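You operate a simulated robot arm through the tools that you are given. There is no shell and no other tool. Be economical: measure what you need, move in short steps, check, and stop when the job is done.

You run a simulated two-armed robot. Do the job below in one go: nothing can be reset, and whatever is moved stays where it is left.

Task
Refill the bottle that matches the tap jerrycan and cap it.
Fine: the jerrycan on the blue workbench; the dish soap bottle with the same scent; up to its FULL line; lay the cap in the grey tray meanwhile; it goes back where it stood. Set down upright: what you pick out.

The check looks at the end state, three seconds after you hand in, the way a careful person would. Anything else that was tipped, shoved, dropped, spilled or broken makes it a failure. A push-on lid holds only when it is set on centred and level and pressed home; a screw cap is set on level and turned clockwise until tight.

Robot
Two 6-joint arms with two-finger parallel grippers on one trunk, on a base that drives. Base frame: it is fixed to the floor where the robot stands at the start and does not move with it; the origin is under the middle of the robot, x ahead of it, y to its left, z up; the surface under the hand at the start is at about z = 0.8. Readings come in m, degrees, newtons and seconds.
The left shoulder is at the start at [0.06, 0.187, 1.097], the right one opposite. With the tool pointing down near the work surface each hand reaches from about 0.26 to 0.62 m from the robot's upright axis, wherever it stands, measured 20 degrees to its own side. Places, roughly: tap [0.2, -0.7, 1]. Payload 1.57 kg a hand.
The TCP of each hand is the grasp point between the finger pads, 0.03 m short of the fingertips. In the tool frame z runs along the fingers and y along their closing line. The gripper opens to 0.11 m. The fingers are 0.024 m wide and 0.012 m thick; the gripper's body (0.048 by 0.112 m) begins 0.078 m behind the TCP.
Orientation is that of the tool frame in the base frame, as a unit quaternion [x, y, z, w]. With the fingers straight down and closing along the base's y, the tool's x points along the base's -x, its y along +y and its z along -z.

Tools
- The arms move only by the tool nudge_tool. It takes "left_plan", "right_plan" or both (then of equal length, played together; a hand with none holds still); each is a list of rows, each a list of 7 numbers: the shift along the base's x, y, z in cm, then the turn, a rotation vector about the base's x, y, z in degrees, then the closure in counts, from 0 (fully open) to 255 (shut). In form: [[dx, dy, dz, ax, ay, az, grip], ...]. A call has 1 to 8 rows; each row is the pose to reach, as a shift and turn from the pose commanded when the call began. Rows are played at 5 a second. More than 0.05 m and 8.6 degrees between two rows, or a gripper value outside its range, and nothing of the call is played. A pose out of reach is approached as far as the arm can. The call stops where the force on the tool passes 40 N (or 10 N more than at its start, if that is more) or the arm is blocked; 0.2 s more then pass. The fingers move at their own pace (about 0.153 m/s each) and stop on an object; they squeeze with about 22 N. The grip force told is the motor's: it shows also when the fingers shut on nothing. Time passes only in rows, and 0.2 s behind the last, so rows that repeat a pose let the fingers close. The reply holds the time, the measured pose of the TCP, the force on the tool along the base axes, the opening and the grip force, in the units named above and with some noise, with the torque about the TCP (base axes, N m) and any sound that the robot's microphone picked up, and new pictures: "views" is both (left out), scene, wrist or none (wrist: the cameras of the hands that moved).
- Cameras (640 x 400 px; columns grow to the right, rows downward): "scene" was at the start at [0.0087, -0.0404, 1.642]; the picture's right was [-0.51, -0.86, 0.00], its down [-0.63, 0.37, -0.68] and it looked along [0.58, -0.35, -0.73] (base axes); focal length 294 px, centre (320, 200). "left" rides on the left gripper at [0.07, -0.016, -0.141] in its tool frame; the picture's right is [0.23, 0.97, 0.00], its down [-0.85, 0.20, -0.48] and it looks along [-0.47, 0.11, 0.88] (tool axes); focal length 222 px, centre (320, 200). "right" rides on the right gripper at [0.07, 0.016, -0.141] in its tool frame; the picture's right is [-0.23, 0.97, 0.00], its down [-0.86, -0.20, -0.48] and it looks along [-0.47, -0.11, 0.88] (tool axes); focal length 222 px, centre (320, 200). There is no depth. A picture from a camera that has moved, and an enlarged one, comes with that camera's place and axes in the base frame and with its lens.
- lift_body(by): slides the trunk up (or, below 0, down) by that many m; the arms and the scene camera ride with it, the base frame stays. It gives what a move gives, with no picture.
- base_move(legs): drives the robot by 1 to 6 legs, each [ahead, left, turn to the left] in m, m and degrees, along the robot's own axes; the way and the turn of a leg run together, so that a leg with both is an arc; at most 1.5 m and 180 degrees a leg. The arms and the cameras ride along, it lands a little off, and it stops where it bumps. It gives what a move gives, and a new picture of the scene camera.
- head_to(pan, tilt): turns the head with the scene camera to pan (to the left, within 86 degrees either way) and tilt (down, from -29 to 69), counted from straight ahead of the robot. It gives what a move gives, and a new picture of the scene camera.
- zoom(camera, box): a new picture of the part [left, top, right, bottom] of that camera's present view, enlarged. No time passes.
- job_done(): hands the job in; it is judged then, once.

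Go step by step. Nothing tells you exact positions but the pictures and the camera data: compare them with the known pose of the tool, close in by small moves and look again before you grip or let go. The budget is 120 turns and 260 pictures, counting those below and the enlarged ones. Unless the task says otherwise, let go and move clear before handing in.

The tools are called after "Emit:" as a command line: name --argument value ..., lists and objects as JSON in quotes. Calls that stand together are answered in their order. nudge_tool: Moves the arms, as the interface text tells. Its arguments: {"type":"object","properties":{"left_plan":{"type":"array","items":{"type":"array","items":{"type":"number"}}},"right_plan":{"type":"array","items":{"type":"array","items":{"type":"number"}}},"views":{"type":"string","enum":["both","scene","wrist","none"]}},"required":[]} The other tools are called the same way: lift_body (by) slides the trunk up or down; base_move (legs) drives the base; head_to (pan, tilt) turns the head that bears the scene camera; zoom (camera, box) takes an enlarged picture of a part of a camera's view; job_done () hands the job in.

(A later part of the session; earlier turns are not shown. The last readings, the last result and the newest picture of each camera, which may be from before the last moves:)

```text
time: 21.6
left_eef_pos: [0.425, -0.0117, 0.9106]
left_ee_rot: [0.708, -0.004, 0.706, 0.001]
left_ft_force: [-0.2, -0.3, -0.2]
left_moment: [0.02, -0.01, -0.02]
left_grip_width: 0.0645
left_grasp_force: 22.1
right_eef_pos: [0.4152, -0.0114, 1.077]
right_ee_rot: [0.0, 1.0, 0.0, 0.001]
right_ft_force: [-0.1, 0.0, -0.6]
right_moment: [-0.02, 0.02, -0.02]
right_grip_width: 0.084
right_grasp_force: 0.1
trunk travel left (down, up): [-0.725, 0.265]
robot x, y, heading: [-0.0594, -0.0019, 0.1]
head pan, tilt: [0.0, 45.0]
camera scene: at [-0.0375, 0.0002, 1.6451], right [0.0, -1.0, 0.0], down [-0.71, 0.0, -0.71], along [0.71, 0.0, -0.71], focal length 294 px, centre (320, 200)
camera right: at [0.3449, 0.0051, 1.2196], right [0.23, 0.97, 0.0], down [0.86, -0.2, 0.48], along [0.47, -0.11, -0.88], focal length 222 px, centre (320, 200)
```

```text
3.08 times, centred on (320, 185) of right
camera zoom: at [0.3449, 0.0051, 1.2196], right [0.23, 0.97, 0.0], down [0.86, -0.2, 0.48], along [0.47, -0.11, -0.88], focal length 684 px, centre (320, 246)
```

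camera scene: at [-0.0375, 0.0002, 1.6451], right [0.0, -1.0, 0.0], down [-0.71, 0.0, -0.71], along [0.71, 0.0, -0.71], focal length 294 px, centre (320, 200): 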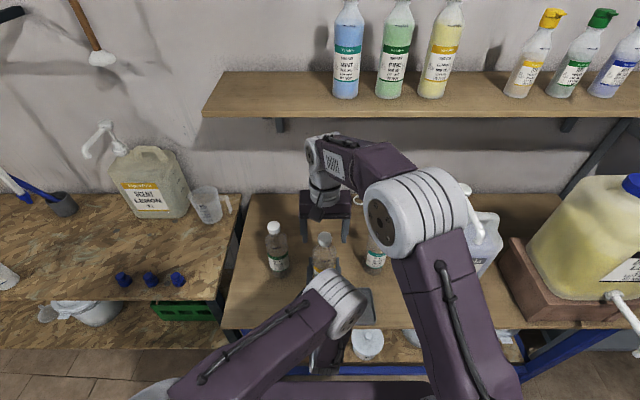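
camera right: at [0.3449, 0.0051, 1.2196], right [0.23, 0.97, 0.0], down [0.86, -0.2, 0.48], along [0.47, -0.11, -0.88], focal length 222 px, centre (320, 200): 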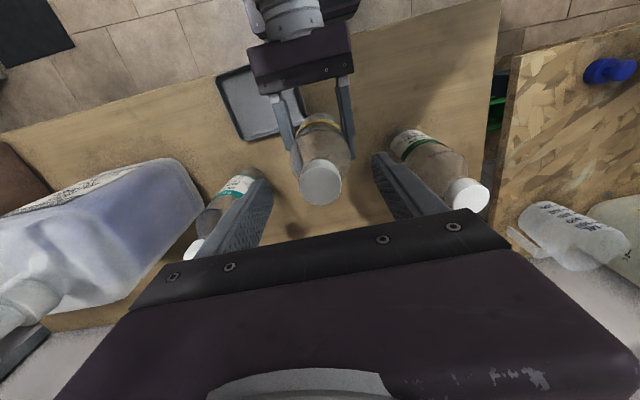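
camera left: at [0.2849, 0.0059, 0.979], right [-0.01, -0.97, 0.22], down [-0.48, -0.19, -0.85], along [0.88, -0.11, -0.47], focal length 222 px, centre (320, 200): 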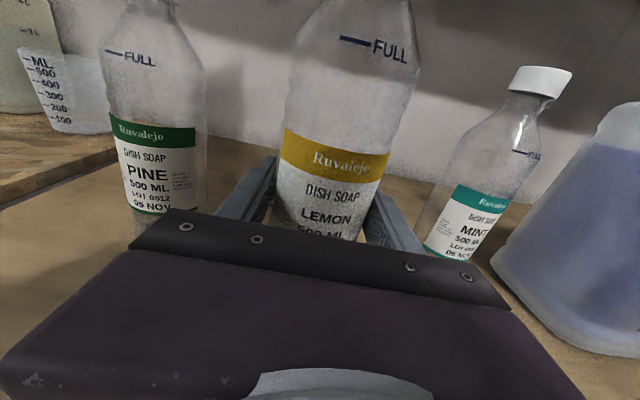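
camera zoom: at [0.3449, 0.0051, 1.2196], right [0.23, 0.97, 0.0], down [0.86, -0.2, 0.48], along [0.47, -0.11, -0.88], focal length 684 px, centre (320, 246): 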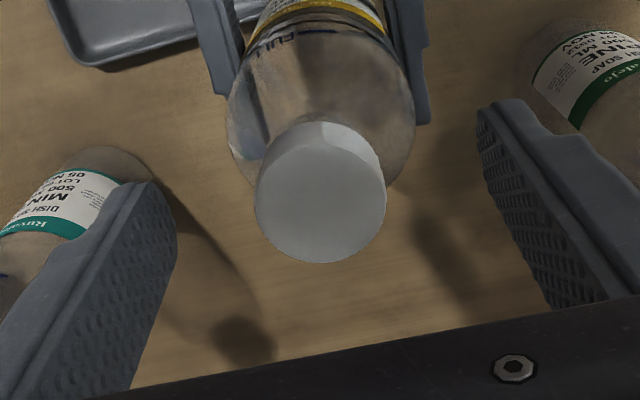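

The fingers are level with the cap and centred (cap axis ≈ [0.414, -0.011]). I close on it.

Emit:
nudge_tool --right_plan '[[0, 0, 0, 0, 0, 0, 150], [0, 0, 0, 0, 0, 0, 255], [0, 0, 0, 0, 0, 0, 255], [0, 0, 0, 0, 0, 0, 255]]'

Emit:
zoom --camera "scene" --box '[280, 200, 380, 290]'

```text
time: 22.6
left_eef_pos: [0.4251, -0.0125, 0.9104]
left_ee_rot: [0.708, -0.004, 0.706, 0.001]
left_ft_force: [0.5, 5.6, -0.9]
left_moment: [-0.68, 0.02, -0.05]
left_grip_width: 0.064
left_grasp_force: 22.2
right_eef_pos: [0.4155, -0.0101, 1.0764]
right_ee_rot: [0.0, 1.0, 0.0, 0.0]
right_ft_force: [-0.1, -6.0, 0.0]
right_moment: [-0.16, 0.0, 0.0]
right_grip_width: 0.0322
right_grasp_force: 21.8
trunk travel left (down, up): [-0.725, 0.265]
robot x, y, heading: [-0.0598, 0.0031, 0.0]
head pan, tilt: [0.0, 45.0]
camera scene: at [-0.0371, 0.0003, 1.6451], right [0.0, -1.0, 0.0], down [-0.71, 0.0, -0.71], along [0.71, 0.0, -0.71], focal length 294 px, centre (320, 200)
camera right: at [0.3452, 0.0049, 1.2198], right [0.23, 0.97, 0.0], down [0.86, -0.2, 0.48], along [0.47, -0.11, -0.88], focal length 222 px, centre (320, 200)
```

scene: 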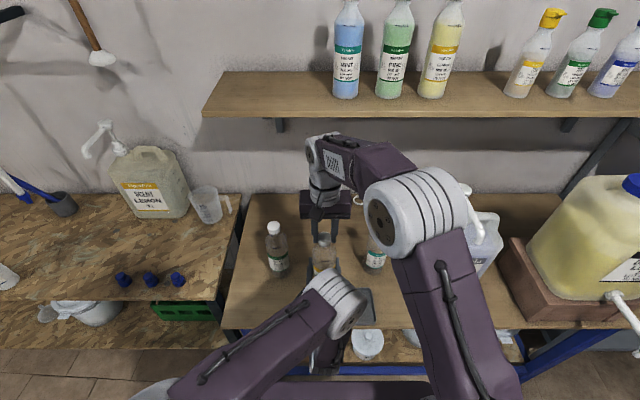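
right: 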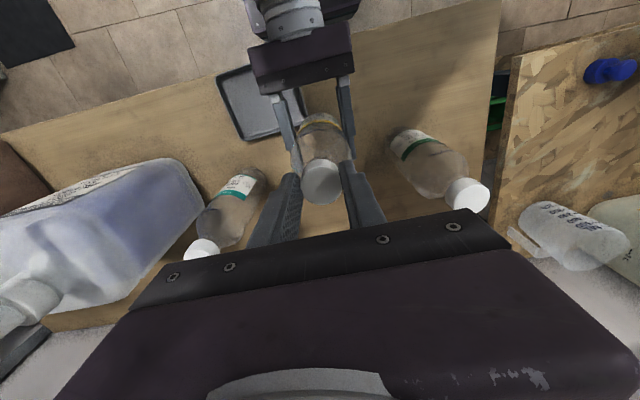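

```text
4.44 times, centred on (330, 245) of scene
camera zoom: at [-0.0371, 0.0003, 1.6451], right [0.0, -1.0, 0.0], down [-0.71, 0.0, -0.71], along [0.71, 0.0, -0.71], focal length 1306 px, centre (276, 0)
```

zoom: 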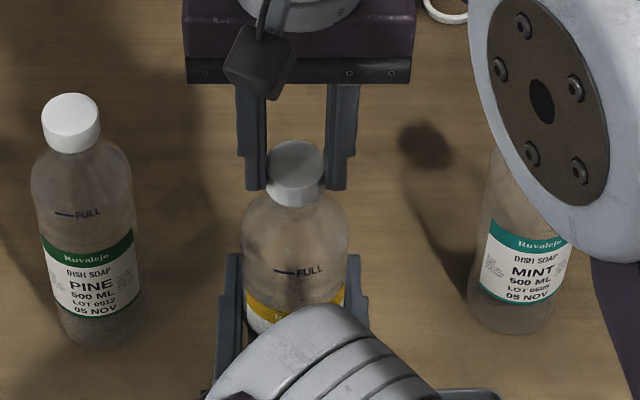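

I have the cap (32 mm). Small side load; I shift 1 mm and turn counterclockwise to unscrew.

Emit:
nudge_tool --right_plan '[[0, -0.12, 0, 0, 0, 8, 255], [0, -0.12, 0.01, 0, 0, 16, 255], [0, -0.12, 0.02, 0, 0, 24, 255], [0, -0.12, 0.03, 0, 0, 32, 255], [0, -0.12, 0.04, 0, 0, 40, 255], [0, -0.12, 0.05, 0, 0, 48, 255], [0, -0.12, 0.06, 0, 0, 56, 255], [0, -0.12, 0.07, 0, 0, 64, 255]]'

Emit:
zoom --camera "scene" --box '[280, 200, 380, 290]'

```text
time: 24.4
left_eef_pos: [0.4262, -0.0122, 0.9095]
left_ee_rot: [0.709, -0.005, 0.706, 0.002]
left_ft_force: [-1.5, 7.9, 0.9]
left_moment: [-0.88, -0.24, -0.03]
left_grip_width: 0.0649
left_grasp_force: 21.7
right_eef_pos: [0.4148, -0.0134, 1.0786]
right_ee_rot: [-0.531, 0.848, 0.0, -0.001]
right_ft_force: [2.1, -8.6, -1.2]
right_moment: [-0.61, -0.1, -0.03]
right_grip_width: 0.0326
right_grasp_force: 21.4
trunk travel left (down, up): [-0.725, 0.265]
robot x, y, heading: [-0.0594, 0.0028, 0.1]
head pan, tilt: [0.0, 45.0]
camera scene: at [-0.037, 0.0003, 1.6451], right [0.0, -1.0, 0.0], down [-0.71, 0.0, -0.71], along [0.71, 0.0, -0.71], focal length 294 px, centre (320, 200)
camera right: at [0.3696, -0.0688, 1.2209], right [-0.78, 0.63, 0.0], down [0.55, 0.68, 0.48], along [0.3, 0.37, -0.88], focal length 222 px, centre (320, 200)
```

scene: 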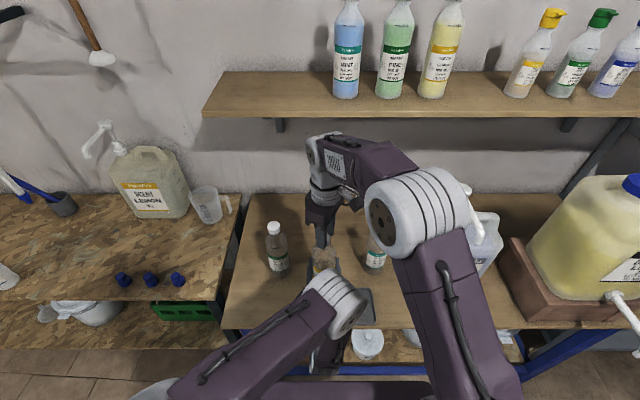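
right: 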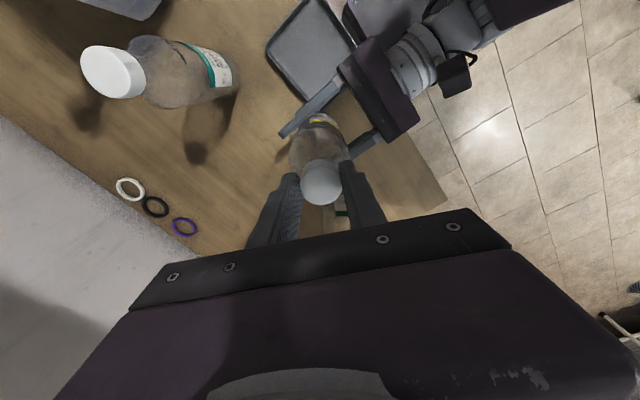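

```text
4.44 times, centred on (330, 245) of scene
camera zoom: at [-0.037, 0.0003, 1.6451], right [0.0, -1.0, 0.0], down [-0.71, 0.0, -0.71], along [0.71, 0.0, -0.71], focal length 1306 px, centre (276, 0)
```

zoom: 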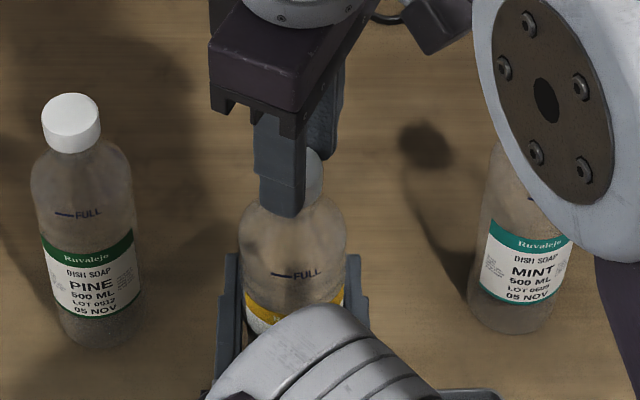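

Turning with almost no torque; a side load of 8 N remains, so I shift -y 2 mm and turn on.

Emit:
nudge_tool --right_plan '[[0, -0.2, 0, 0, 0, 0, 255], [0, -0.2, 0.05, 0, 0, 8, 255], [0, -0.2, 0.05, 0, 0, 16, 255], [0, -0.2, 0.1, 0, 0, 24, 255], [0, -0.2, 0.1, 0, 0, 32, 255], [0, -0.2, 0.15, 0, 0, 40, 255], [0, -0.2, 0.15, 0, 0, 48, 255], [0, -0.2, 0.15, 0, 0, 56, 255]]'

Emit:
zoom --camera "scene" --box '[280, 200, 380, 290]'

Emit:
zoom --camera "right" --box '[240, 100, 400, 240]'

```text
time: 26.2
left_eef_pos: [0.425, -0.0118, 0.9111]
left_ee_rot: [0.708, -0.003, 0.706, 0.001]
left_ft_force: [-5.6, 3.4, 6.2]
left_moment: [-0.02, -0.46, -0.03]
left_grip_width: 0.0643
left_grasp_force: 22.0
right_eef_pos: [0.4141, -0.0146, 1.0796]
right_ee_rot: [0.866, -0.499, 0.0, 0.0]
right_ft_force: [5.9, -2.6, -5.9]
right_moment: [-0.48, -0.46, -0.06]
right_grip_width: 0.0326
right_grasp_force: 21.8
trunk travel left (down, up): [-0.725, 0.265]
robot x, y, heading: [-0.0591, -0.0013, 0.0]
head pan, tilt: [0.0, 45.0]
camera scene: at [-0.0371, 0.0003, 1.6451], right [0.0, -1.0, 0.0], down [-0.71, 0.0, -0.71], along [0.71, 0.0, -0.71], focal length 294 px, centre (320, 200)
camera right: at [0.4347, -0.0832, 1.2223], right [-0.96, -0.29, 0.0], down [-0.26, 0.84, 0.48], along [-0.14, 0.46, -0.88], focal length 222 px, centre (320, 200)
```

scene: 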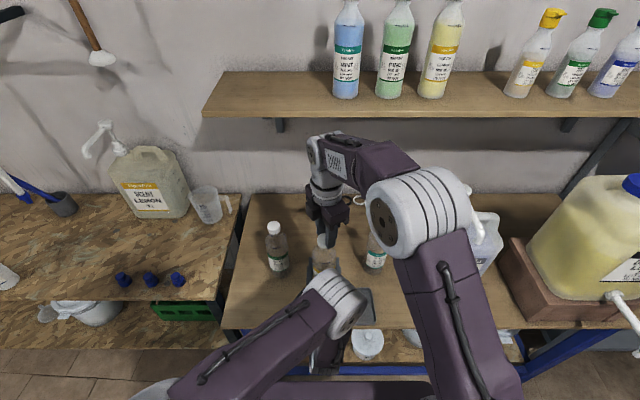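
right: 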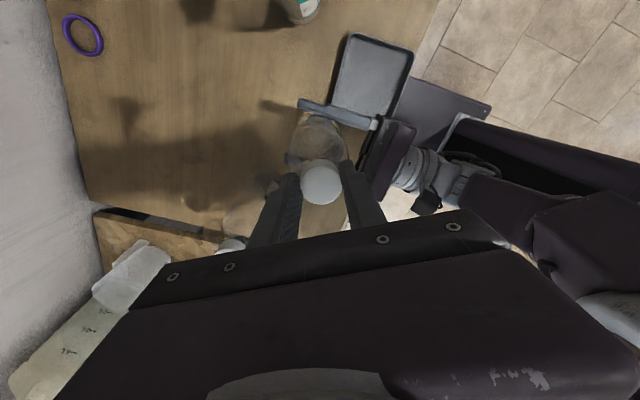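

```text
4.44 times, centred on (330, 245) of scene
camera zoom: at [-0.0371, 0.0003, 1.6451], right [0.0, -1.0, 0.0], down [-0.71, 0.0, -0.71], along [0.71, 0.0, -0.71], focal length 1306 px, centre (276, 0)
```

zoom: 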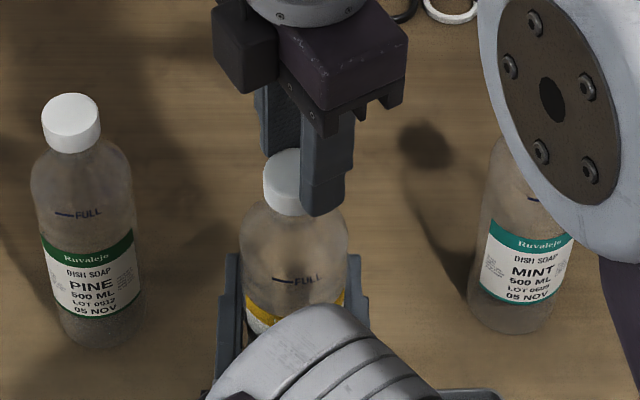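

```text
2.86 times, centred on (320, 170) of right
camera zoom: at [0.4347, -0.0832, 1.2223], right [-0.96, -0.29, 0.0], down [-0.26, 0.84, 0.48], along [-0.14, 0.46, -0.88], focal length 635 px, centre (320, 286)
```

zoom: 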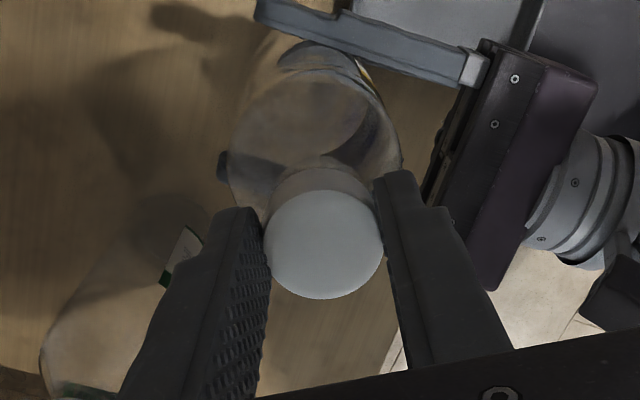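

About 120° turned, and an upward tension of 6 N shows it is still engaged. I keep turning.

Emit:
nudge_tool --right_plan '[[0, 0, 0, 0, 0, 8, 255], [0, 0, 0, 0, 0, 16, 255], [0, 0, 0.05, 0, 0, 24, 255], [0, 0, 0.05, 0, 0, 32, 255], [0, 0, 0.1, 0, 0, 40, 255], [0, 0, 0.1, 0, 0, 48, 255], [0, 0, 0.1, 0, 0, 56, 255], [0, 0, 0.1, 0, 0, 64, 255]]'

Emit:
zoom --camera "scene" --box '[280, 200, 380, 290]'

```text
time: 28.0
left_eef_pos: [0.4244, -0.012, 0.9105]
left_ee_rot: [0.708, -0.005, 0.706, 0.002]
left_ft_force: [-4.1, -5.1, 3.5]
left_moment: [0.86, -0.26, 0.15]
left_grip_width: 0.0647
left_grasp_force: 21.7
right_eef_pos: [0.4134, -0.016, 1.0814]
right_ee_rot: [0.999, 0.035, 0.0, 0.0]
right_ft_force: [3.2, 5.7, -4.7]
right_moment: [0.05, -0.45, -0.05]
right_grip_width: 0.0325
right_grasp_force: 22.3
trunk travel left (down, up): [-0.725, 0.265]
robot x, y, heading: [-0.0601, -0.0016, 0.1]
head pan, tilt: [0.0, 45.0]
camera scene: at [-0.0372, 0.0002, 1.6451], right [0.0, -1.0, 0.0], down [-0.71, 0.0, -0.71], along [0.71, 0.0, -0.71], focal length 294 px, centre (320, 200)
camera right: at [0.484, -0.026, 1.2237], right [-0.16, -0.99, 0.0], down [-0.87, 0.14, 0.48], along [-0.47, 0.08, -0.88], focal length 222 px, centre (320, 200)
```

scene: 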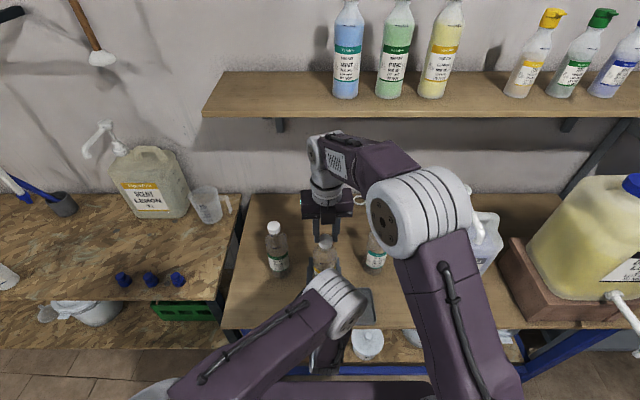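
right: 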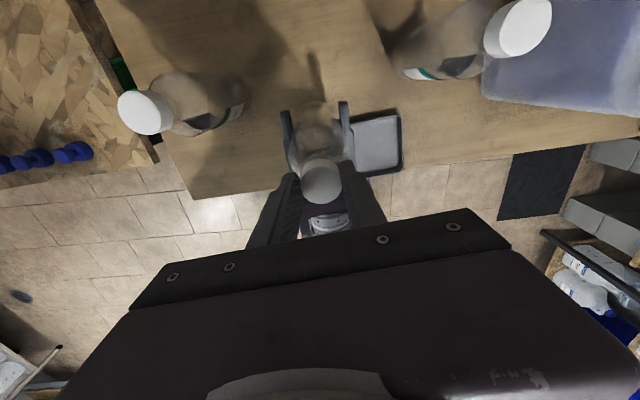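

```text
4.44 times, centred on (330, 245) of scene
camera zoom: at [-0.0372, 0.0002, 1.6451], right [0.0, -1.0, 0.0], down [-0.71, 0.0, -0.71], along [0.71, 0.0, -0.71], focal length 1306 px, centre (276, 0)
```

zoom: 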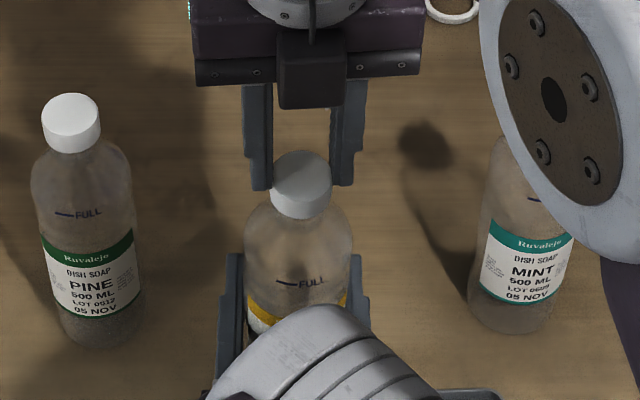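

Cap risen about 5 mm after 184°. I trim the side loads and continue.

Emit:
nudge_tool --right_plan '[[0.2, 0.15, 0, 0, 0, 0, 255], [0.2, 0.15, 0.05, 0, 0, 8, 255], [0.2, 0.15, 0.1, 0, 0, 16, 255], [0.2, 0.15, 0.1, 0, 0, 24, 255], [0.2, 0.15, 0.15, 0, 0, 32, 255], [0.2, 0.15, 0.15, 0, 0, 40, 255], [0.2, 0.15, 0.15, 0, 0, 48, 255], [0.2, 0.15, 0.15, 0, 0, 56, 255]]'

Emit:
zoom --camera "scene" --box '[280, 200, 380, 290]'

```text
time: 29.9
left_eef_pos: [0.4244, -0.0175, 0.9096]
left_ee_rot: [0.709, -0.01, 0.706, 0.005]
left_ft_force: [-0.3, -5.2, 5.6]
left_moment: [0.15, 0.2, 0.54]
left_grip_width: 0.0644
left_grasp_force: 22.2
right_eef_pos: [0.2771, 0.0382, 0.9789]
right_ee_rot: [0.878, 0.471, 0.07, 0.055]
right_ft_force: [1.5, 2.3, -2.7]
right_moment: [0.01, 0.02, 0.01]
right_grip_width: 0.0
right_grasp_force: 21.1
right hand out of reach, approached as far as the arm can: row 3, 4, 5, 6, 7, 8
trunk travel left (down, up): [-0.725, 0.265]
robot x, y, heading: [-0.061, -0.0023, 0.2]
head pan, tilt: [0.0, 45.0]
stopped in row 8 (left hand): the force on the tool passed its limit at 59 N (the readings are from after the stop); the commanded pose is now the measured one
camera scene: at [-0.0369, -0.0008, 1.6451], right [0.0, -1.0, 0.0], down [-0.71, 0.0, -0.71], along [0.71, 0.0, -0.71], focal length 294 px, centre (320, 200)
camera right: at [0.3034, 0.0909, 1.1251], right [0.67, -0.73, 0.14], down [-0.71, -0.59, 0.38], along [-0.19, -0.36, -0.91], focal length 222 px, centre (320, 200)
```

scene: 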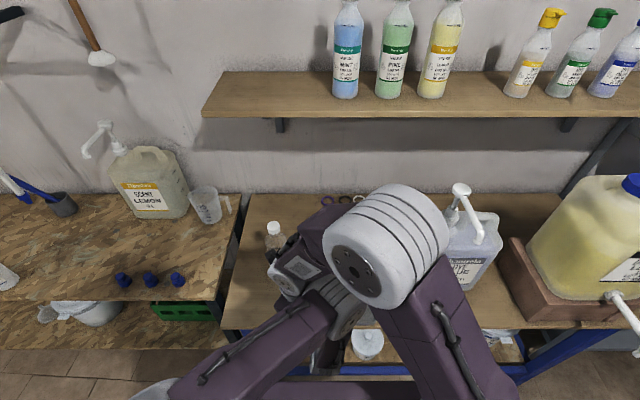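
right: 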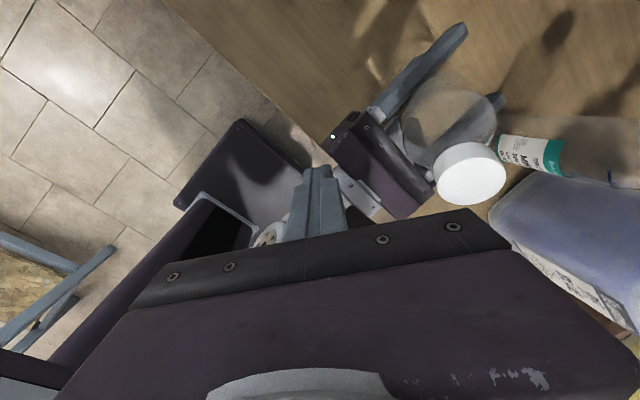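

```text
4.44 times, centred on (330, 245) of scene
camera zoom: at [-0.0369, -0.0008, 1.6451], right [0.0, -1.0, 0.0], down [-0.71, 0.0, -0.71], along [0.71, 0.0, -0.71], focal length 1306 px, centre (276, 0)
```

zoom: 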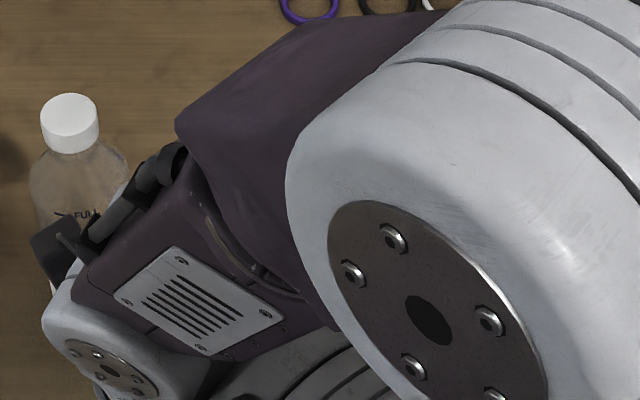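

The right wrist ran out of turn range and the hand slipped off to one side; the cap is still on the bottle and the bottle still held. I back the right hand straight up, turning it back.

Emit:
nudge_tool --right_plan '[[0, 0, 2, 0, 0, 0, 255], [0, 0, 4, 0, 0, 0, 255], [0, 0, 6, 0, 0, -4, 255], [0, 0, 9, 0, 0, -10, 255], [0, 0, 12, 0, 0, -17, 255], [0, 0, 15, 0, 0, -24, 255], [0, -1, 18, 0, 0, -32, 255], [0, -3, 20, 0, 0, -40, 255]]'

```text
time: 30.6
left_eef_pos: [0.4244, -0.0184, 0.9094]
left_ee_rot: [0.709, -0.011, 0.705, 0.007]
left_ft_force: [0.2, -0.1, 0.2]
left_moment: [0.0, 0.01, -0.05]
left_grip_width: 0.0644
left_grasp_force: 21.6
right_eef_pos: [0.268, 0.0438, 1.0166]
right_ee_rot: [0.884, 0.458, 0.075, 0.058]
right_ft_force: [1.7, 0.6, -0.2]
right_moment: [-0.14, 0.18, 0.0]
right_grip_width: 0.0001
right_grasp_force: 21.4
right hand out of reach, approached as far as the arm can: row 1, 2, 3
trunk travel left (down, up): [-0.725, 0.265]
robot x, y, heading: [-0.064, 0.0019, -0.1]
head pan, tilt: [0.0, 45.0]
stopped in row 3 (right hand): the force on the tool passed its limit at 61 N (the readings are from after the stop); the commanded pose is now the measured one
camera scene: at [-0.0371, 0.0003, 1.645], right [0.0, -1.0, 0.0], down [-0.71, 0.0, -0.71], along [0.71, 0.0, -0.71], focal length 294 px, centre (320, 200)
camera right: at [0.2943, 0.0966, 1.1641], right [0.65, -0.74, 0.15], down [-0.73, -0.57, 0.37], along [-0.19, -0.35, -0.92], focal length 222 px, centre (320, 200)
```

scene: 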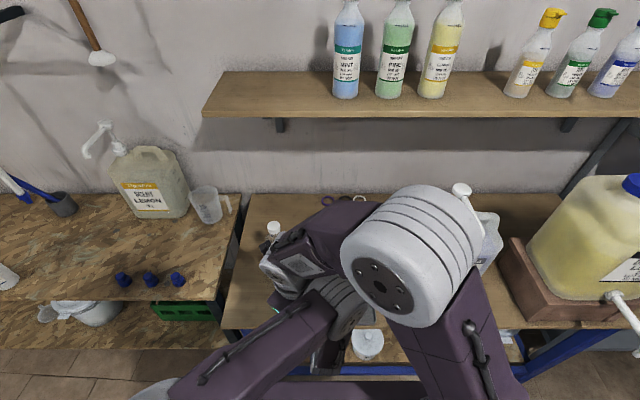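
right: 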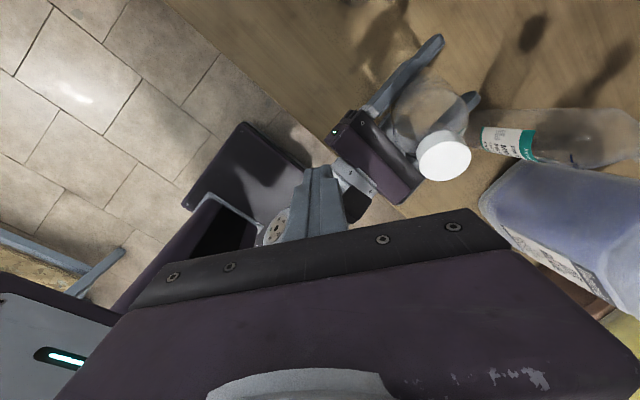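

The right hand is hovering over the left wrist; I try a small step turning back first, moving up and to -y.

Emit:
nudge_tool --right_plan '[[0, -0.5, 0.5, 0, 0, -6, 255], [0, -1, 1, 0, 0, -12, 255], [0, -1.5, 1.5, 0, 0, -18, 255]]'

```text
time: 31.4
left_eef_pos: [0.4236, -0.0175, 0.9097]
left_ee_rot: [0.709, -0.012, 0.705, 0.007]
left_ft_force: [-0.5, -0.2, 0.3]
left_moment: [-0.01, 0.0, 0.0]
left_grip_width: 0.0642
left_grasp_force: 21.3
right_eef_pos: [0.2705, 0.0315, 1.0312]
right_ee_rot: [0.939, 0.329, 0.07, 0.066]
right_ft_force: [1.9, 1.5, 0.8]
right_moment: [-0.12, 0.26, 0.03]
right_grip_width: 0.0003
right_grasp_force: 21.6
trunk travel left (down, up): [-0.725, 0.265]
robot x, y, heading: [-0.0604, -0.0011, -0.1]
head pan, tilt: [0.0, 45.0]
stopped in row 3 (right hand): the force on the tool passed its limit at 50 N (the readings are from after the stop); the commanded pose is now the measured one
camera scene: at [-0.0371, 0.0001, 1.6451], right [0.0, -1.0, 0.0], down [-0.71, 0.0, -0.71], along [0.71, 0.0, -0.71], focal length 294 px, centre (320, 200)
camera right: at [0.3091, 0.0743, 1.1793], right [0.42, -0.9, 0.15], down [-0.87, -0.34, 0.36], along [-0.27, -0.28, -0.92], focal length 222 px, centre (320, 200)
```

scene: 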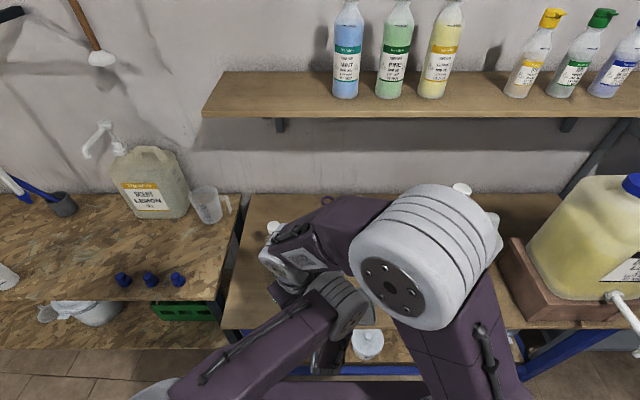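
right: 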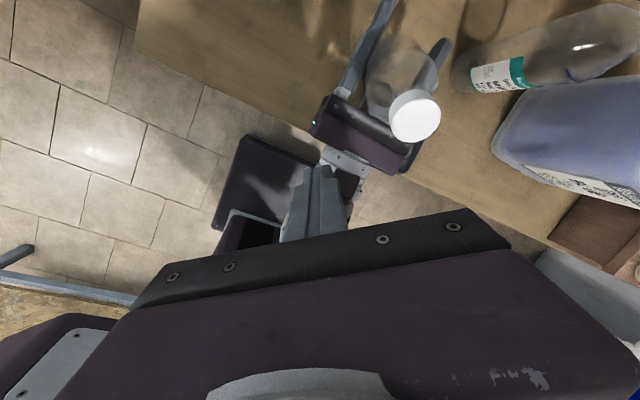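

Emit:
nudge_tool --right_plan '[[0, 0, 1, 0, 0, 0, 255], [0, 0, 2, 0, 0, -3, 255], [0, 0, 3, 0, 0, -6, 255], [0, 0, 4.5, 0, 0, -10, 255], [0, 0, 6, 0, 0, -14, 255]]'

```text
time: 32.6
left_eef_pos: [0.4242, -0.0194, 0.9109]
left_ee_rot: [0.709, -0.012, 0.705, 0.007]
left_ft_force: [0.3, -0.4, 0.0]
left_moment: [0.02, 0.01, 0.02]
left_grip_width: 0.0641
left_grasp_force: 21.9
right_eef_pos: [0.2686, 0.0295, 1.0923]
right_ee_rot: [0.973, 0.21, 0.061, 0.075]
right_ft_force: [0.5, 0.5, 0.4]
right_moment: [-0.04, -0.02, -0.01]
right_grip_width: 0.0
right_grasp_force: 21.4
trunk travel left (down, up): [-0.725, 0.265]
robot x, y, heading: [-0.0602, 0.0015, -0.2]
head pan, tilt: [0.0, 45.0]
camera scene: at [-0.0373, 0.0001, 1.6451], right [0.0, -1.0, 0.0], down [-0.71, 0.0, -0.71], along [0.71, 0.0, -0.71], focal length 294 px, centre (320, 200)
camera right: at [0.3177, 0.0624, 1.2403], right [0.19, -0.97, 0.15], down [-0.92, -0.12, 0.36], along [-0.33, -0.2, -0.92], focal length 222 px, centre (320, 200)
```

scene: 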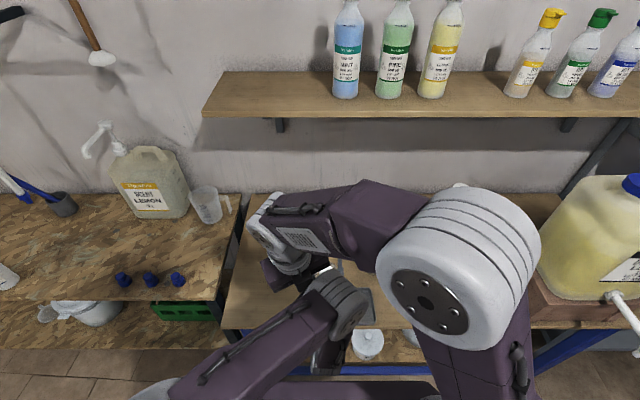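
right: 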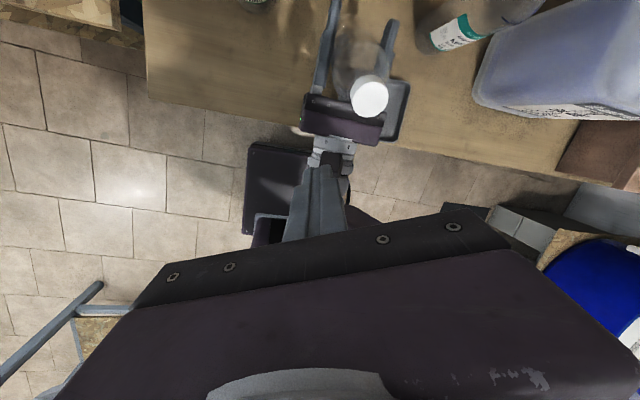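

Free now. I raise the hand, move to -y, and unwind the wrist.

Emit:
nudge_tool --right_plan '[[0, -1, 2, 0, 0, -8, 0], [0, -2, 4, 0, 0, -16, 0], [0, -3, 6, 0, 0, -24, 0], [0.5, -5, 8, 0, 0, -32, 0], [1, -7, 9, 0, 0, -40, 0], [1.5, -9, 10, 0, 0, -48, 0], [2, -11, 10, 0, 0, -56, 0], [2.5, -13, 10, 0, 0, -64, 0]]' --views "scene"

Emit:
nudge_tool --right_plan '[[0, 0, 0, 0, 0, -8, 0], [0, 0, 0, 0, 0, -16, 0], [0, 0, 0, 0, 0, -24, 0], [0, 0, 0, 0, 0, -32, 0], [0, 0, 0, 0, 0, -40, 0], [0, 0, 0, 0, 0, -48, 0], [0, 0, 0, 0, 0, -56, 0], [0, 0, 0, 0, 0, -64, 0]]' --views "scene"

```text
time: 34.4
left_eef_pos: [0.4242, -0.0204, 0.9099]
left_ee_rot: [0.709, -0.01, 0.705, 0.006]
left_ft_force: [0.5, 0.0, 0.6]
left_moment: [0.03, 0.0, -0.04]
left_grip_width: 0.0644
left_grasp_force: 21.4
right_eef_pos: [0.2946, -0.0995, 1.191]
right_ee_rot: [0.936, -0.337, 0.011, 0.097]
right_ft_force: [0.5, -0.6, -0.3]
right_moment: [-0.03, -0.02, 0.01]
right_grip_width: 0.1103
right_grasp_force: 0.0
trunk travel left (down, up): [-0.725, 0.265]
robot x, y, heading: [-0.0557, 0.0007, 0.1]
head pan, tilt: [0.0, 45.0]
camera scene: at [-0.0366, -0.0005, 1.6451], right [0.0, -1.0, 0.0], down [-0.71, 0.0, -0.71], along [0.71, 0.0, -0.71], focal length 294 px, centre (320, 200)
```

scene: 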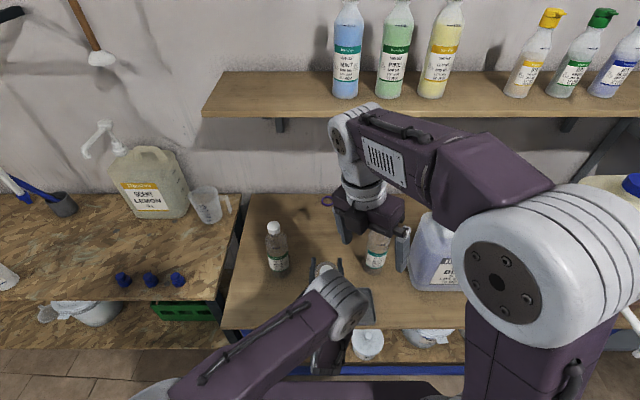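

```text
time: 36.2
left_eef_pos: [0.4234, -0.0205, 0.9099]
left_ee_rot: [0.709, -0.011, 0.705, 0.006]
left_ft_force: [0.4, -0.3, 0.1]
left_moment: [-0.01, -0.04, 0.0]
left_grip_width: 0.0639
left_grasp_force: 21.9
right_eef_pos: [0.2948, -0.099, 1.1904]
right_ee_rot: [-0.616, 0.782, 0.041, -0.088]
right_ft_force: [0.3, -0.3, 0.4]
right_moment: [-0.01, 0.0, -0.02]
right_grip_width: 0.1101
right_grasp_force: 0.1
trunk travel left (down, up): [-0.725, 0.265]
robot x, y, heading: [-0.0598, 0.0027, 0.0]
head pan, tilt: [0.0, 45.0]
camera scene: at [-0.0371, 0.0, 1.6451], right [0.0, -1.0, 0.0], down [-0.71, 0.0, -0.71], along [0.71, 0.0, -0.71], focal length 294 px, centre (320, 200)
```

scene: 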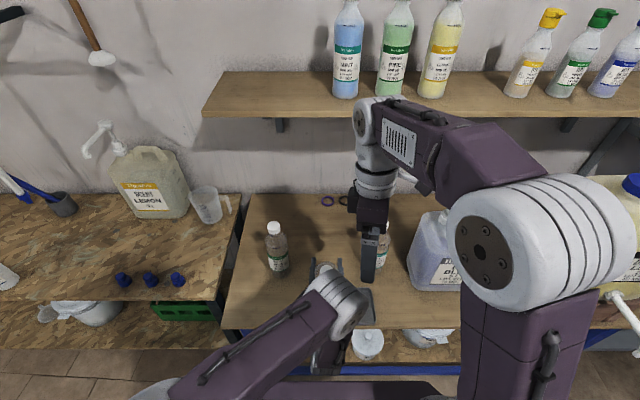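

Emit:
zoom --camera "scene" --box '[270, 200, 390, 320]'

Emit:
nudge_tool --right_plan '[[0, 0, 0, 1.3, -5.4, 0, 0], [0, 0, 0, 2.5, -10.8, 0, 0], [0, 0, 0, 2.5, -10.8, 0, 0]]' --views "none"

```text
3.33 times, centred on (330, 260) of scene
camera zoom: at [-0.0371, 0.0, 1.6451], right [0.0, -1.0, 0.0], down [-0.71, 0.0, -0.71], along [0.71, 0.0, -0.71], focal length 979 px, centre (287, 0)
```

zoom: 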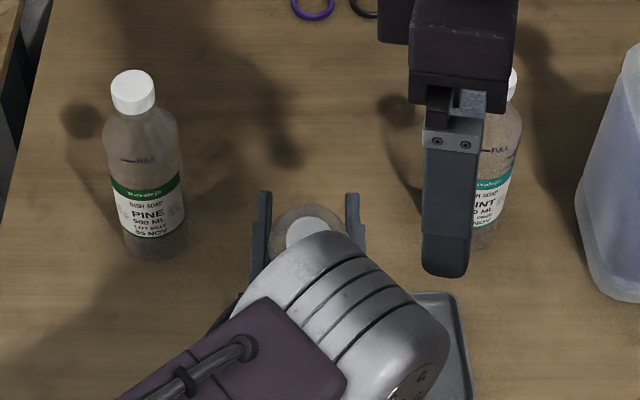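

```text
time: 37.0
left_eef_pos: [0.4249, -0.0203, 0.91]
left_ee_rot: [0.71, -0.011, 0.705, 0.007]
left_ft_force: [-0.6, 0.5, -0.3]
left_moment: [0.01, 0.0, -0.01]
left_grip_width: 0.0643
left_grasp_force: 21.6
right_eef_pos: [0.2962, -0.0985, 1.1901]
right_ee_rot: [-0.62, 0.785, -0.001, 0.001]
right_ft_force: [0.4, 0.4, 0.4]
right_moment: [0.0, 0.03, -0.04]
right_grip_width: 0.11
right_grasp_force: 0.1
trunk travel left (down, up): [-0.725, 0.265]
robot x, y, heading: [-0.0646, -0.0009, -0.0]
head pan, tilt: [0.0, 45.0]
```

The bottle got tilted toward the robot within the left pads. Let me see it from the left wrist camera and the right camera to estimate the tilt.

Emit:
zoom --camera "left" --box '[0, 0, 640, 400]'

Emit:
zoom --camera "right" --box '[0, 0, 640, 400]'

```text
1.00 times, centred on (320, 200) of left (not enlarged: the box is as wide or as high as the picture)
camera zoom: at [0.2848, 0.0008, 0.9793], right [-0.02, -0.97, 0.22], down [-0.49, -0.18, -0.85], along [0.87, -0.13, -0.47], focal length 222 px, centre (320, 200)
```

zoom: 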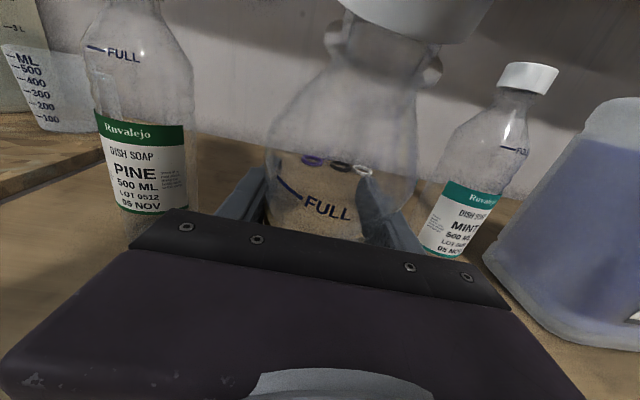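

```text
1.00 times, centred on (320, 200) of right (not enlarged: the box is as wide or as high as the picture)
camera zoom: at [0.2635, -0.1619, 1.3324], right [-0.89, 0.45, 0.0], down [0.39, 0.79, 0.48], along [0.21, 0.43, -0.88], focal length 222 px, centre (320, 200)
```

zoom: 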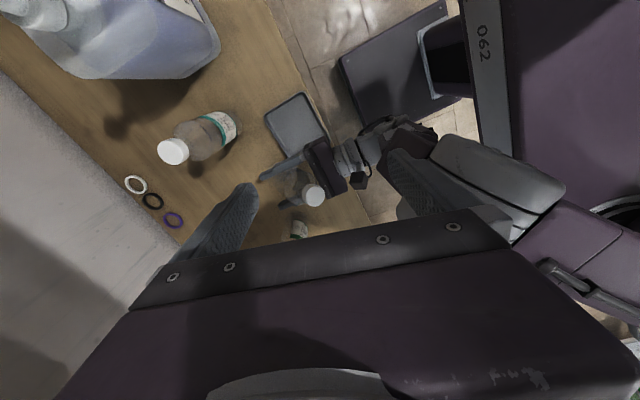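

The cap is still on, bottle tilted ~32° toward the robot in the grip. I pitch the left hand down by 32° to bring the bottle upright, then check before setting it on the table.

Emit:
nudge_tool --left_plan '[[0, 0.3, 2, 0, 8, 0, 255], [0, 0.6, 3, 0, 16, 0, 255], [0, 0.8, 3, 0, 24, 0, 255], [0, 0.9, 3, 0, 32, 0, 255], [0, 0.9, 3, 0, 32, 0, 255]]' --right_plan '[[0, -2, 0, 0, 0, 0, 0], [0, -4, 0, 0, 0, 0, 0], [0, -5, 0, 0, 0, 0, 0], [0, -5, 0, 0, 0, 0, 0], [0, -5, 0, 0, 0, 0, 0]]'

Emit:
zoom --camera "scene" --box '[260, 180, 400, 310]'

```text
time: 38.2
left_eef_pos: [0.4239, -0.0098, 0.9404]
left_ee_rot: [0.876, -0.008, 0.482, 0.009]
left_ft_force: [0.0, -0.7, -0.6]
left_moment: [0.02, -0.01, -0.02]
left_grip_width: 0.0643
left_grasp_force: 21.8
right_eef_pos: [0.2956, -0.1487, 1.1881]
right_ee_rot: [-0.62, 0.784, 0.0, -0.001]
right_ft_force: [0.1, -0.4, 0.4]
right_moment: [-0.01, -0.03, 0.01]
right_grip_width: 0.11
right_grasp_force: 0.1
trunk travel left (down, up): [-0.725, 0.265]
robot x, y, heading: [-0.0592, 0.0009, -0.2]
head pan, tilt: [0.0, 45.0]
camera scene: at [-0.0369, -0.0001, 1.6451], right [0.0, -1.0, 0.0], down [-0.71, 0.0, -0.71], along [0.71, 0.0, -0.71], focal length 294 px, centre (320, 200)
camera right: at [0.2632, -0.2124, 1.3317], right [-0.89, 0.45, 0.0], down [0.39, 0.79, 0.48], along [0.21, 0.43, -0.88], focal length 222 px, centre (320, 200)
camera left: at [0.343, 0.0097, 1.0734], right [0.1, -0.97, 0.2], down [-0.87, -0.18, -0.46], along [0.49, -0.13, -0.86], focal length 222 px, centre (320, 200)
```

scene: 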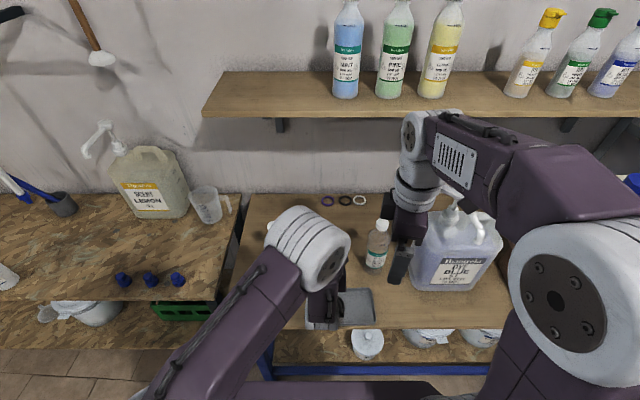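
right: 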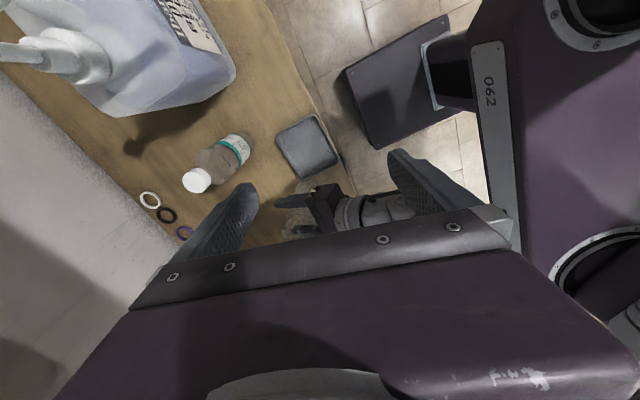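
left: 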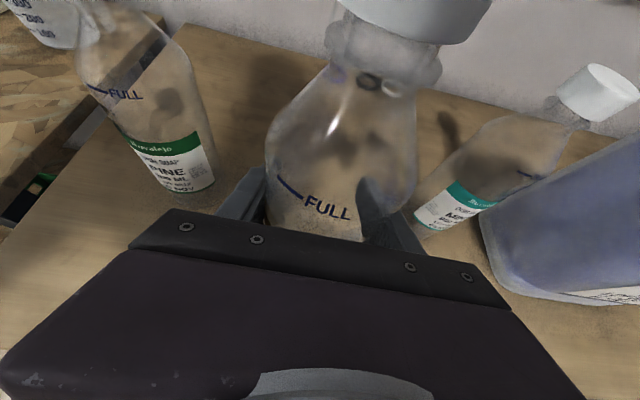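

```text
3.08 times, centred on (330, 245) of scene
camera zoom: at [-0.0369, -0.0001, 1.6451], right [0.0, -1.0, 0.0], down [-0.71, 0.0, -0.71], along [0.71, 0.0, -0.71], focal length 904 px, centre (289, 62)
```

zoom: 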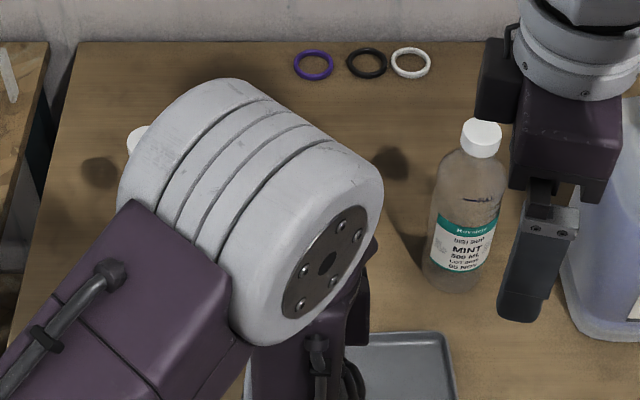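

Wrist blocks the scene view, so I check from the right camera while lowering the bottle to near the table.

Emit:
nudge_tool --left_plan '[[0, 0, -2, 0, 0, 0, 255], [0, 0, -4, 0, 0, 0, 255], [0, 0, -5, 0, 0, 0, 255], [0, 0, -5.5, 0, 0, 0, 255]]' --views "none"

Emit:
zoom --camera "right" --box '[200, 120, 400, 260]'

```text
time: 39.2
left_eef_pos: [0.4225, -0.0102, 0.8867]
left_ee_rot: [0.875, -0.008, 0.484, 0.01]
left_ft_force: [0.4, -1.5, 19.6]
left_moment: [-0.52, 0.26, 0.04]
left_grip_width: 0.0644
left_grasp_force: 22.3
right_eef_pos: [0.2941, -0.1483, 1.1905]
right_ee_rot: [-0.62, 0.785, -0.001, 0.001]
right_ft_force: [0.0, -0.3, -0.2]
right_moment: [-0.01, -0.01, 0.0]
right_grip_width: 0.1098
right_grasp_force: 0.0
trunk travel left (down, up): [-0.725, 0.265]
robot x, y, heading: [-0.0588, 0.0001, -0.1]
head pan, tilt: [0.0, 45.0]
```

```text
2.86 times, centred on (300, 190) of right
camera zoom: at [0.2606, -0.2121, 1.3325], right [-0.89, 0.45, 0.0], down [0.39, 0.79, 0.48], along [0.22, 0.43, -0.88], focal length 635 px, centre (377, 229)
```

zoom: 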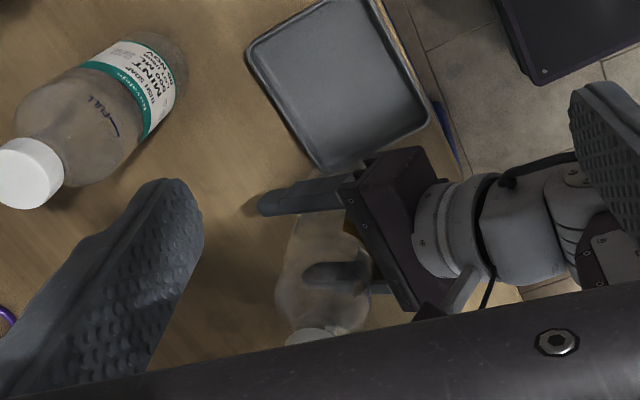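

The bottle touches the table (20 N). I tilt the right hand so its camera sees the bottle from the side.

Emit:
nudge_tool --right_plan '[[1, -2, -1, 8, 0, 0, 0], [2, -4, -2, 16, 0, 0, 0], [3, -6, -3, 24, 0, 0, 0], [4, -8, -4, 32, 0, 0, 0], [5, -10, -5, 40, 0, 0, 0]]'

```text
time: 40.4
left_eef_pos: [0.422, -0.0113, 0.8868]
left_ee_rot: [0.876, -0.008, 0.483, 0.008]
left_ft_force: [1.2, -1.6, 18.7]
left_moment: [-0.33, 0.18, 0.06]
left_grip_width: 0.0644
left_grasp_force: 21.9
right_eef_pos: [0.3433, -0.249, 1.1405]
right_ee_rot: [-0.583, 0.737, 0.269, 0.213]
right_ft_force: [-0.2, 0.6, 0.7]
right_moment: [-0.02, 0.04, 0.02]
right_grip_width: 0.1103
right_grasp_force: 0.0
trunk travel left (down, up): [-0.725, 0.265]
robot x, y, heading: [-0.0578, 0.0001, -0.1]
head pan, tilt: [0.0, 45.0]
camera scene: at [-0.0395, -0.0019, 1.6452], right [0.0, -1.0, 0.0], down [-0.71, 0.0, -0.71], along [0.71, 0.0, -0.71], focal length 294 px, centre (320, 200)
camera right: at [0.3117, -0.3903, 1.2082], right [-0.9, 0.34, 0.29], down [0.39, 0.29, 0.87], along [0.22, 0.89, -0.39], focal length 222 px, centre (320, 200)
```

scene: 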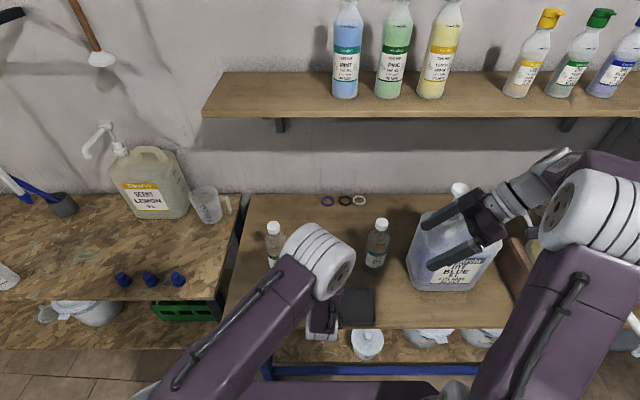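
right: 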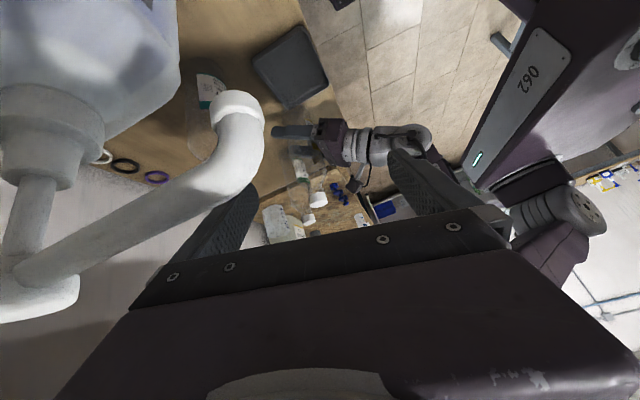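

Emit:
zoom --camera "right" --box '[250, 100, 390, 240]'

```text
2.86 times, centred on (320, 170) of right
camera zoom: at [0.3117, -0.3903, 1.2082], right [-0.9, 0.34, 0.29], down [0.39, 0.29, 0.87], along [0.22, 0.89, -0.39], focal length 635 px, centre (320, 286)
```

zoom: 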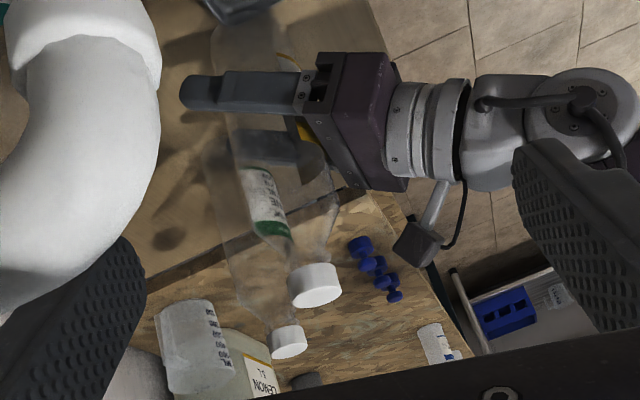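

Projection check: the bottle stands upright on the table (axis near [0.40, -0.01]). I open the left hand, level it around the bottle, and bring the right hand back level.

Emit:
nudge_tool --left_plan '[[0, 0, 0, 0, 0, 0, 160], [0, 0, 0, 0, 0, 0, 0], [0, 0, 0, 0, 0, 0, 0], [0, 0, 0, 0, -8, 0, 0], [0, 0, 0, 0, -16, 0, 0], [0, 0, 0, 0, -24, 0, 0], [0, 0, 0, 0, -32, 0, 0]]' --right_plan '[[0, 0, 0, 0, 0, 0, 0], [0, 0, 0, 0, 0, 0, 0], [-1, 2, 1, -8, 0, 0, 0], [-2, 4, 2, -16, 0, 0, 0], [-3, 6, 3, -24, 0, 0, 0], [-4, 8, 4, -32, 0, 0, 0], [-5, 10, 5, -40, 0, 0, 0]]'

Emit:
zoom --camera "scene" --box '[260, 190, 400, 330]'

```text
time: 42.0
left_eef_pos: [0.4231, -0.0101, 0.8847]
left_ee_rot: [0.708, -0.01, 0.706, 0.007]
left_ft_force: [-0.2, -0.1, -0.2]
left_moment: [0.02, 0.0, -0.01]
left_grip_width: 0.1097
left_grasp_force: 0.1
right_eef_pos: [0.2955, -0.1473, 1.1921]
right_ee_rot: [-0.621, 0.784, -0.001, -0.001]
right_ft_force: [-0.6, 0.4, 0.2]
right_moment: [0.01, 0.01, -0.01]
right_grip_width: 0.1102
right_grasp_force: 0.0
trunk travel left (down, up): [-0.725, 0.265]
robot x, y, heading: [-0.0582, -0.0019, 0.0]
head pan, tilt: [0.0, 45.0]
camera scene: at [-0.0372, 0.0014, 1.6451], right [0.0, -1.0, 0.0], down [-0.71, 0.0, -0.71], along [0.71, 0.0, -0.71], focal length 294 px, centre (320, 200)
camera right: at [0.264, -0.2102, 1.3346], right [-0.89, 0.45, 0.0], down [0.39, 0.79, 0.48], along [0.21, 0.42, -0.88], focal length 222 px, centre (320, 200)
camera left: at [0.2834, 0.0101, 0.9542], right [-0.02, -0.97, 0.22], down [-0.49, -0.18, -0.85], along [0.87, -0.13, -0.47], focal length 222 px, centre (320, 200)
```

scene: 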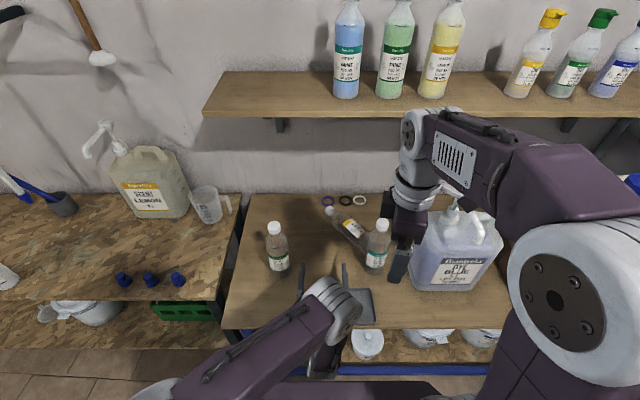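
right: 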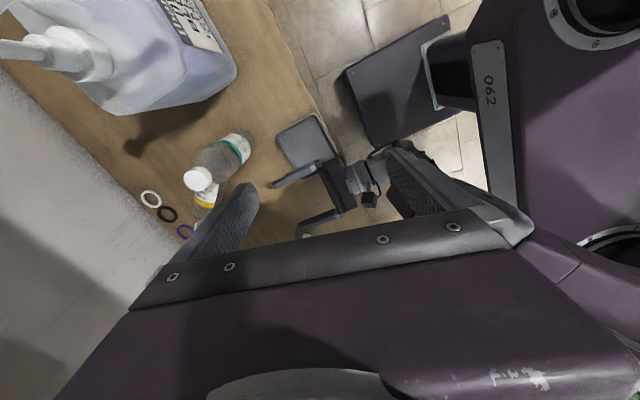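
left: 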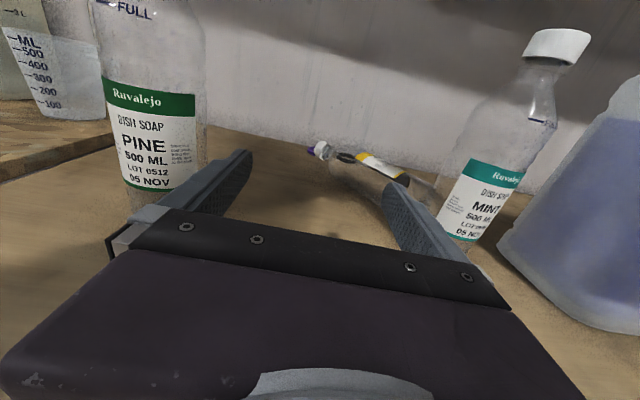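

```text
2.86 times, centred on (330, 260) of scene
camera zoom: at [-0.0372, 0.0014, 1.6451], right [0.0, -1.0, 0.0], down [-0.71, 0.0, -0.71], along [0.71, 0.0, -0.71], focal length 840 px, centre (291, 29)
```

zoom: 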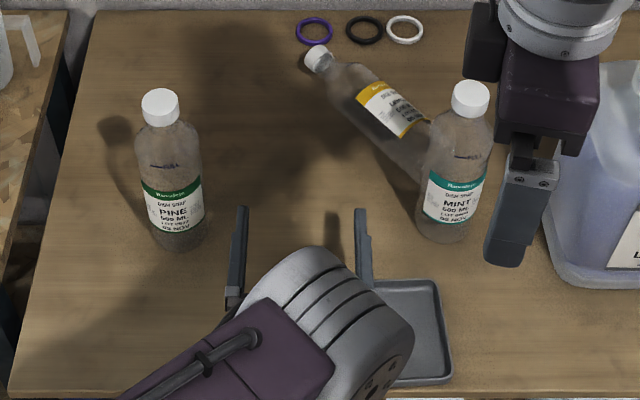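

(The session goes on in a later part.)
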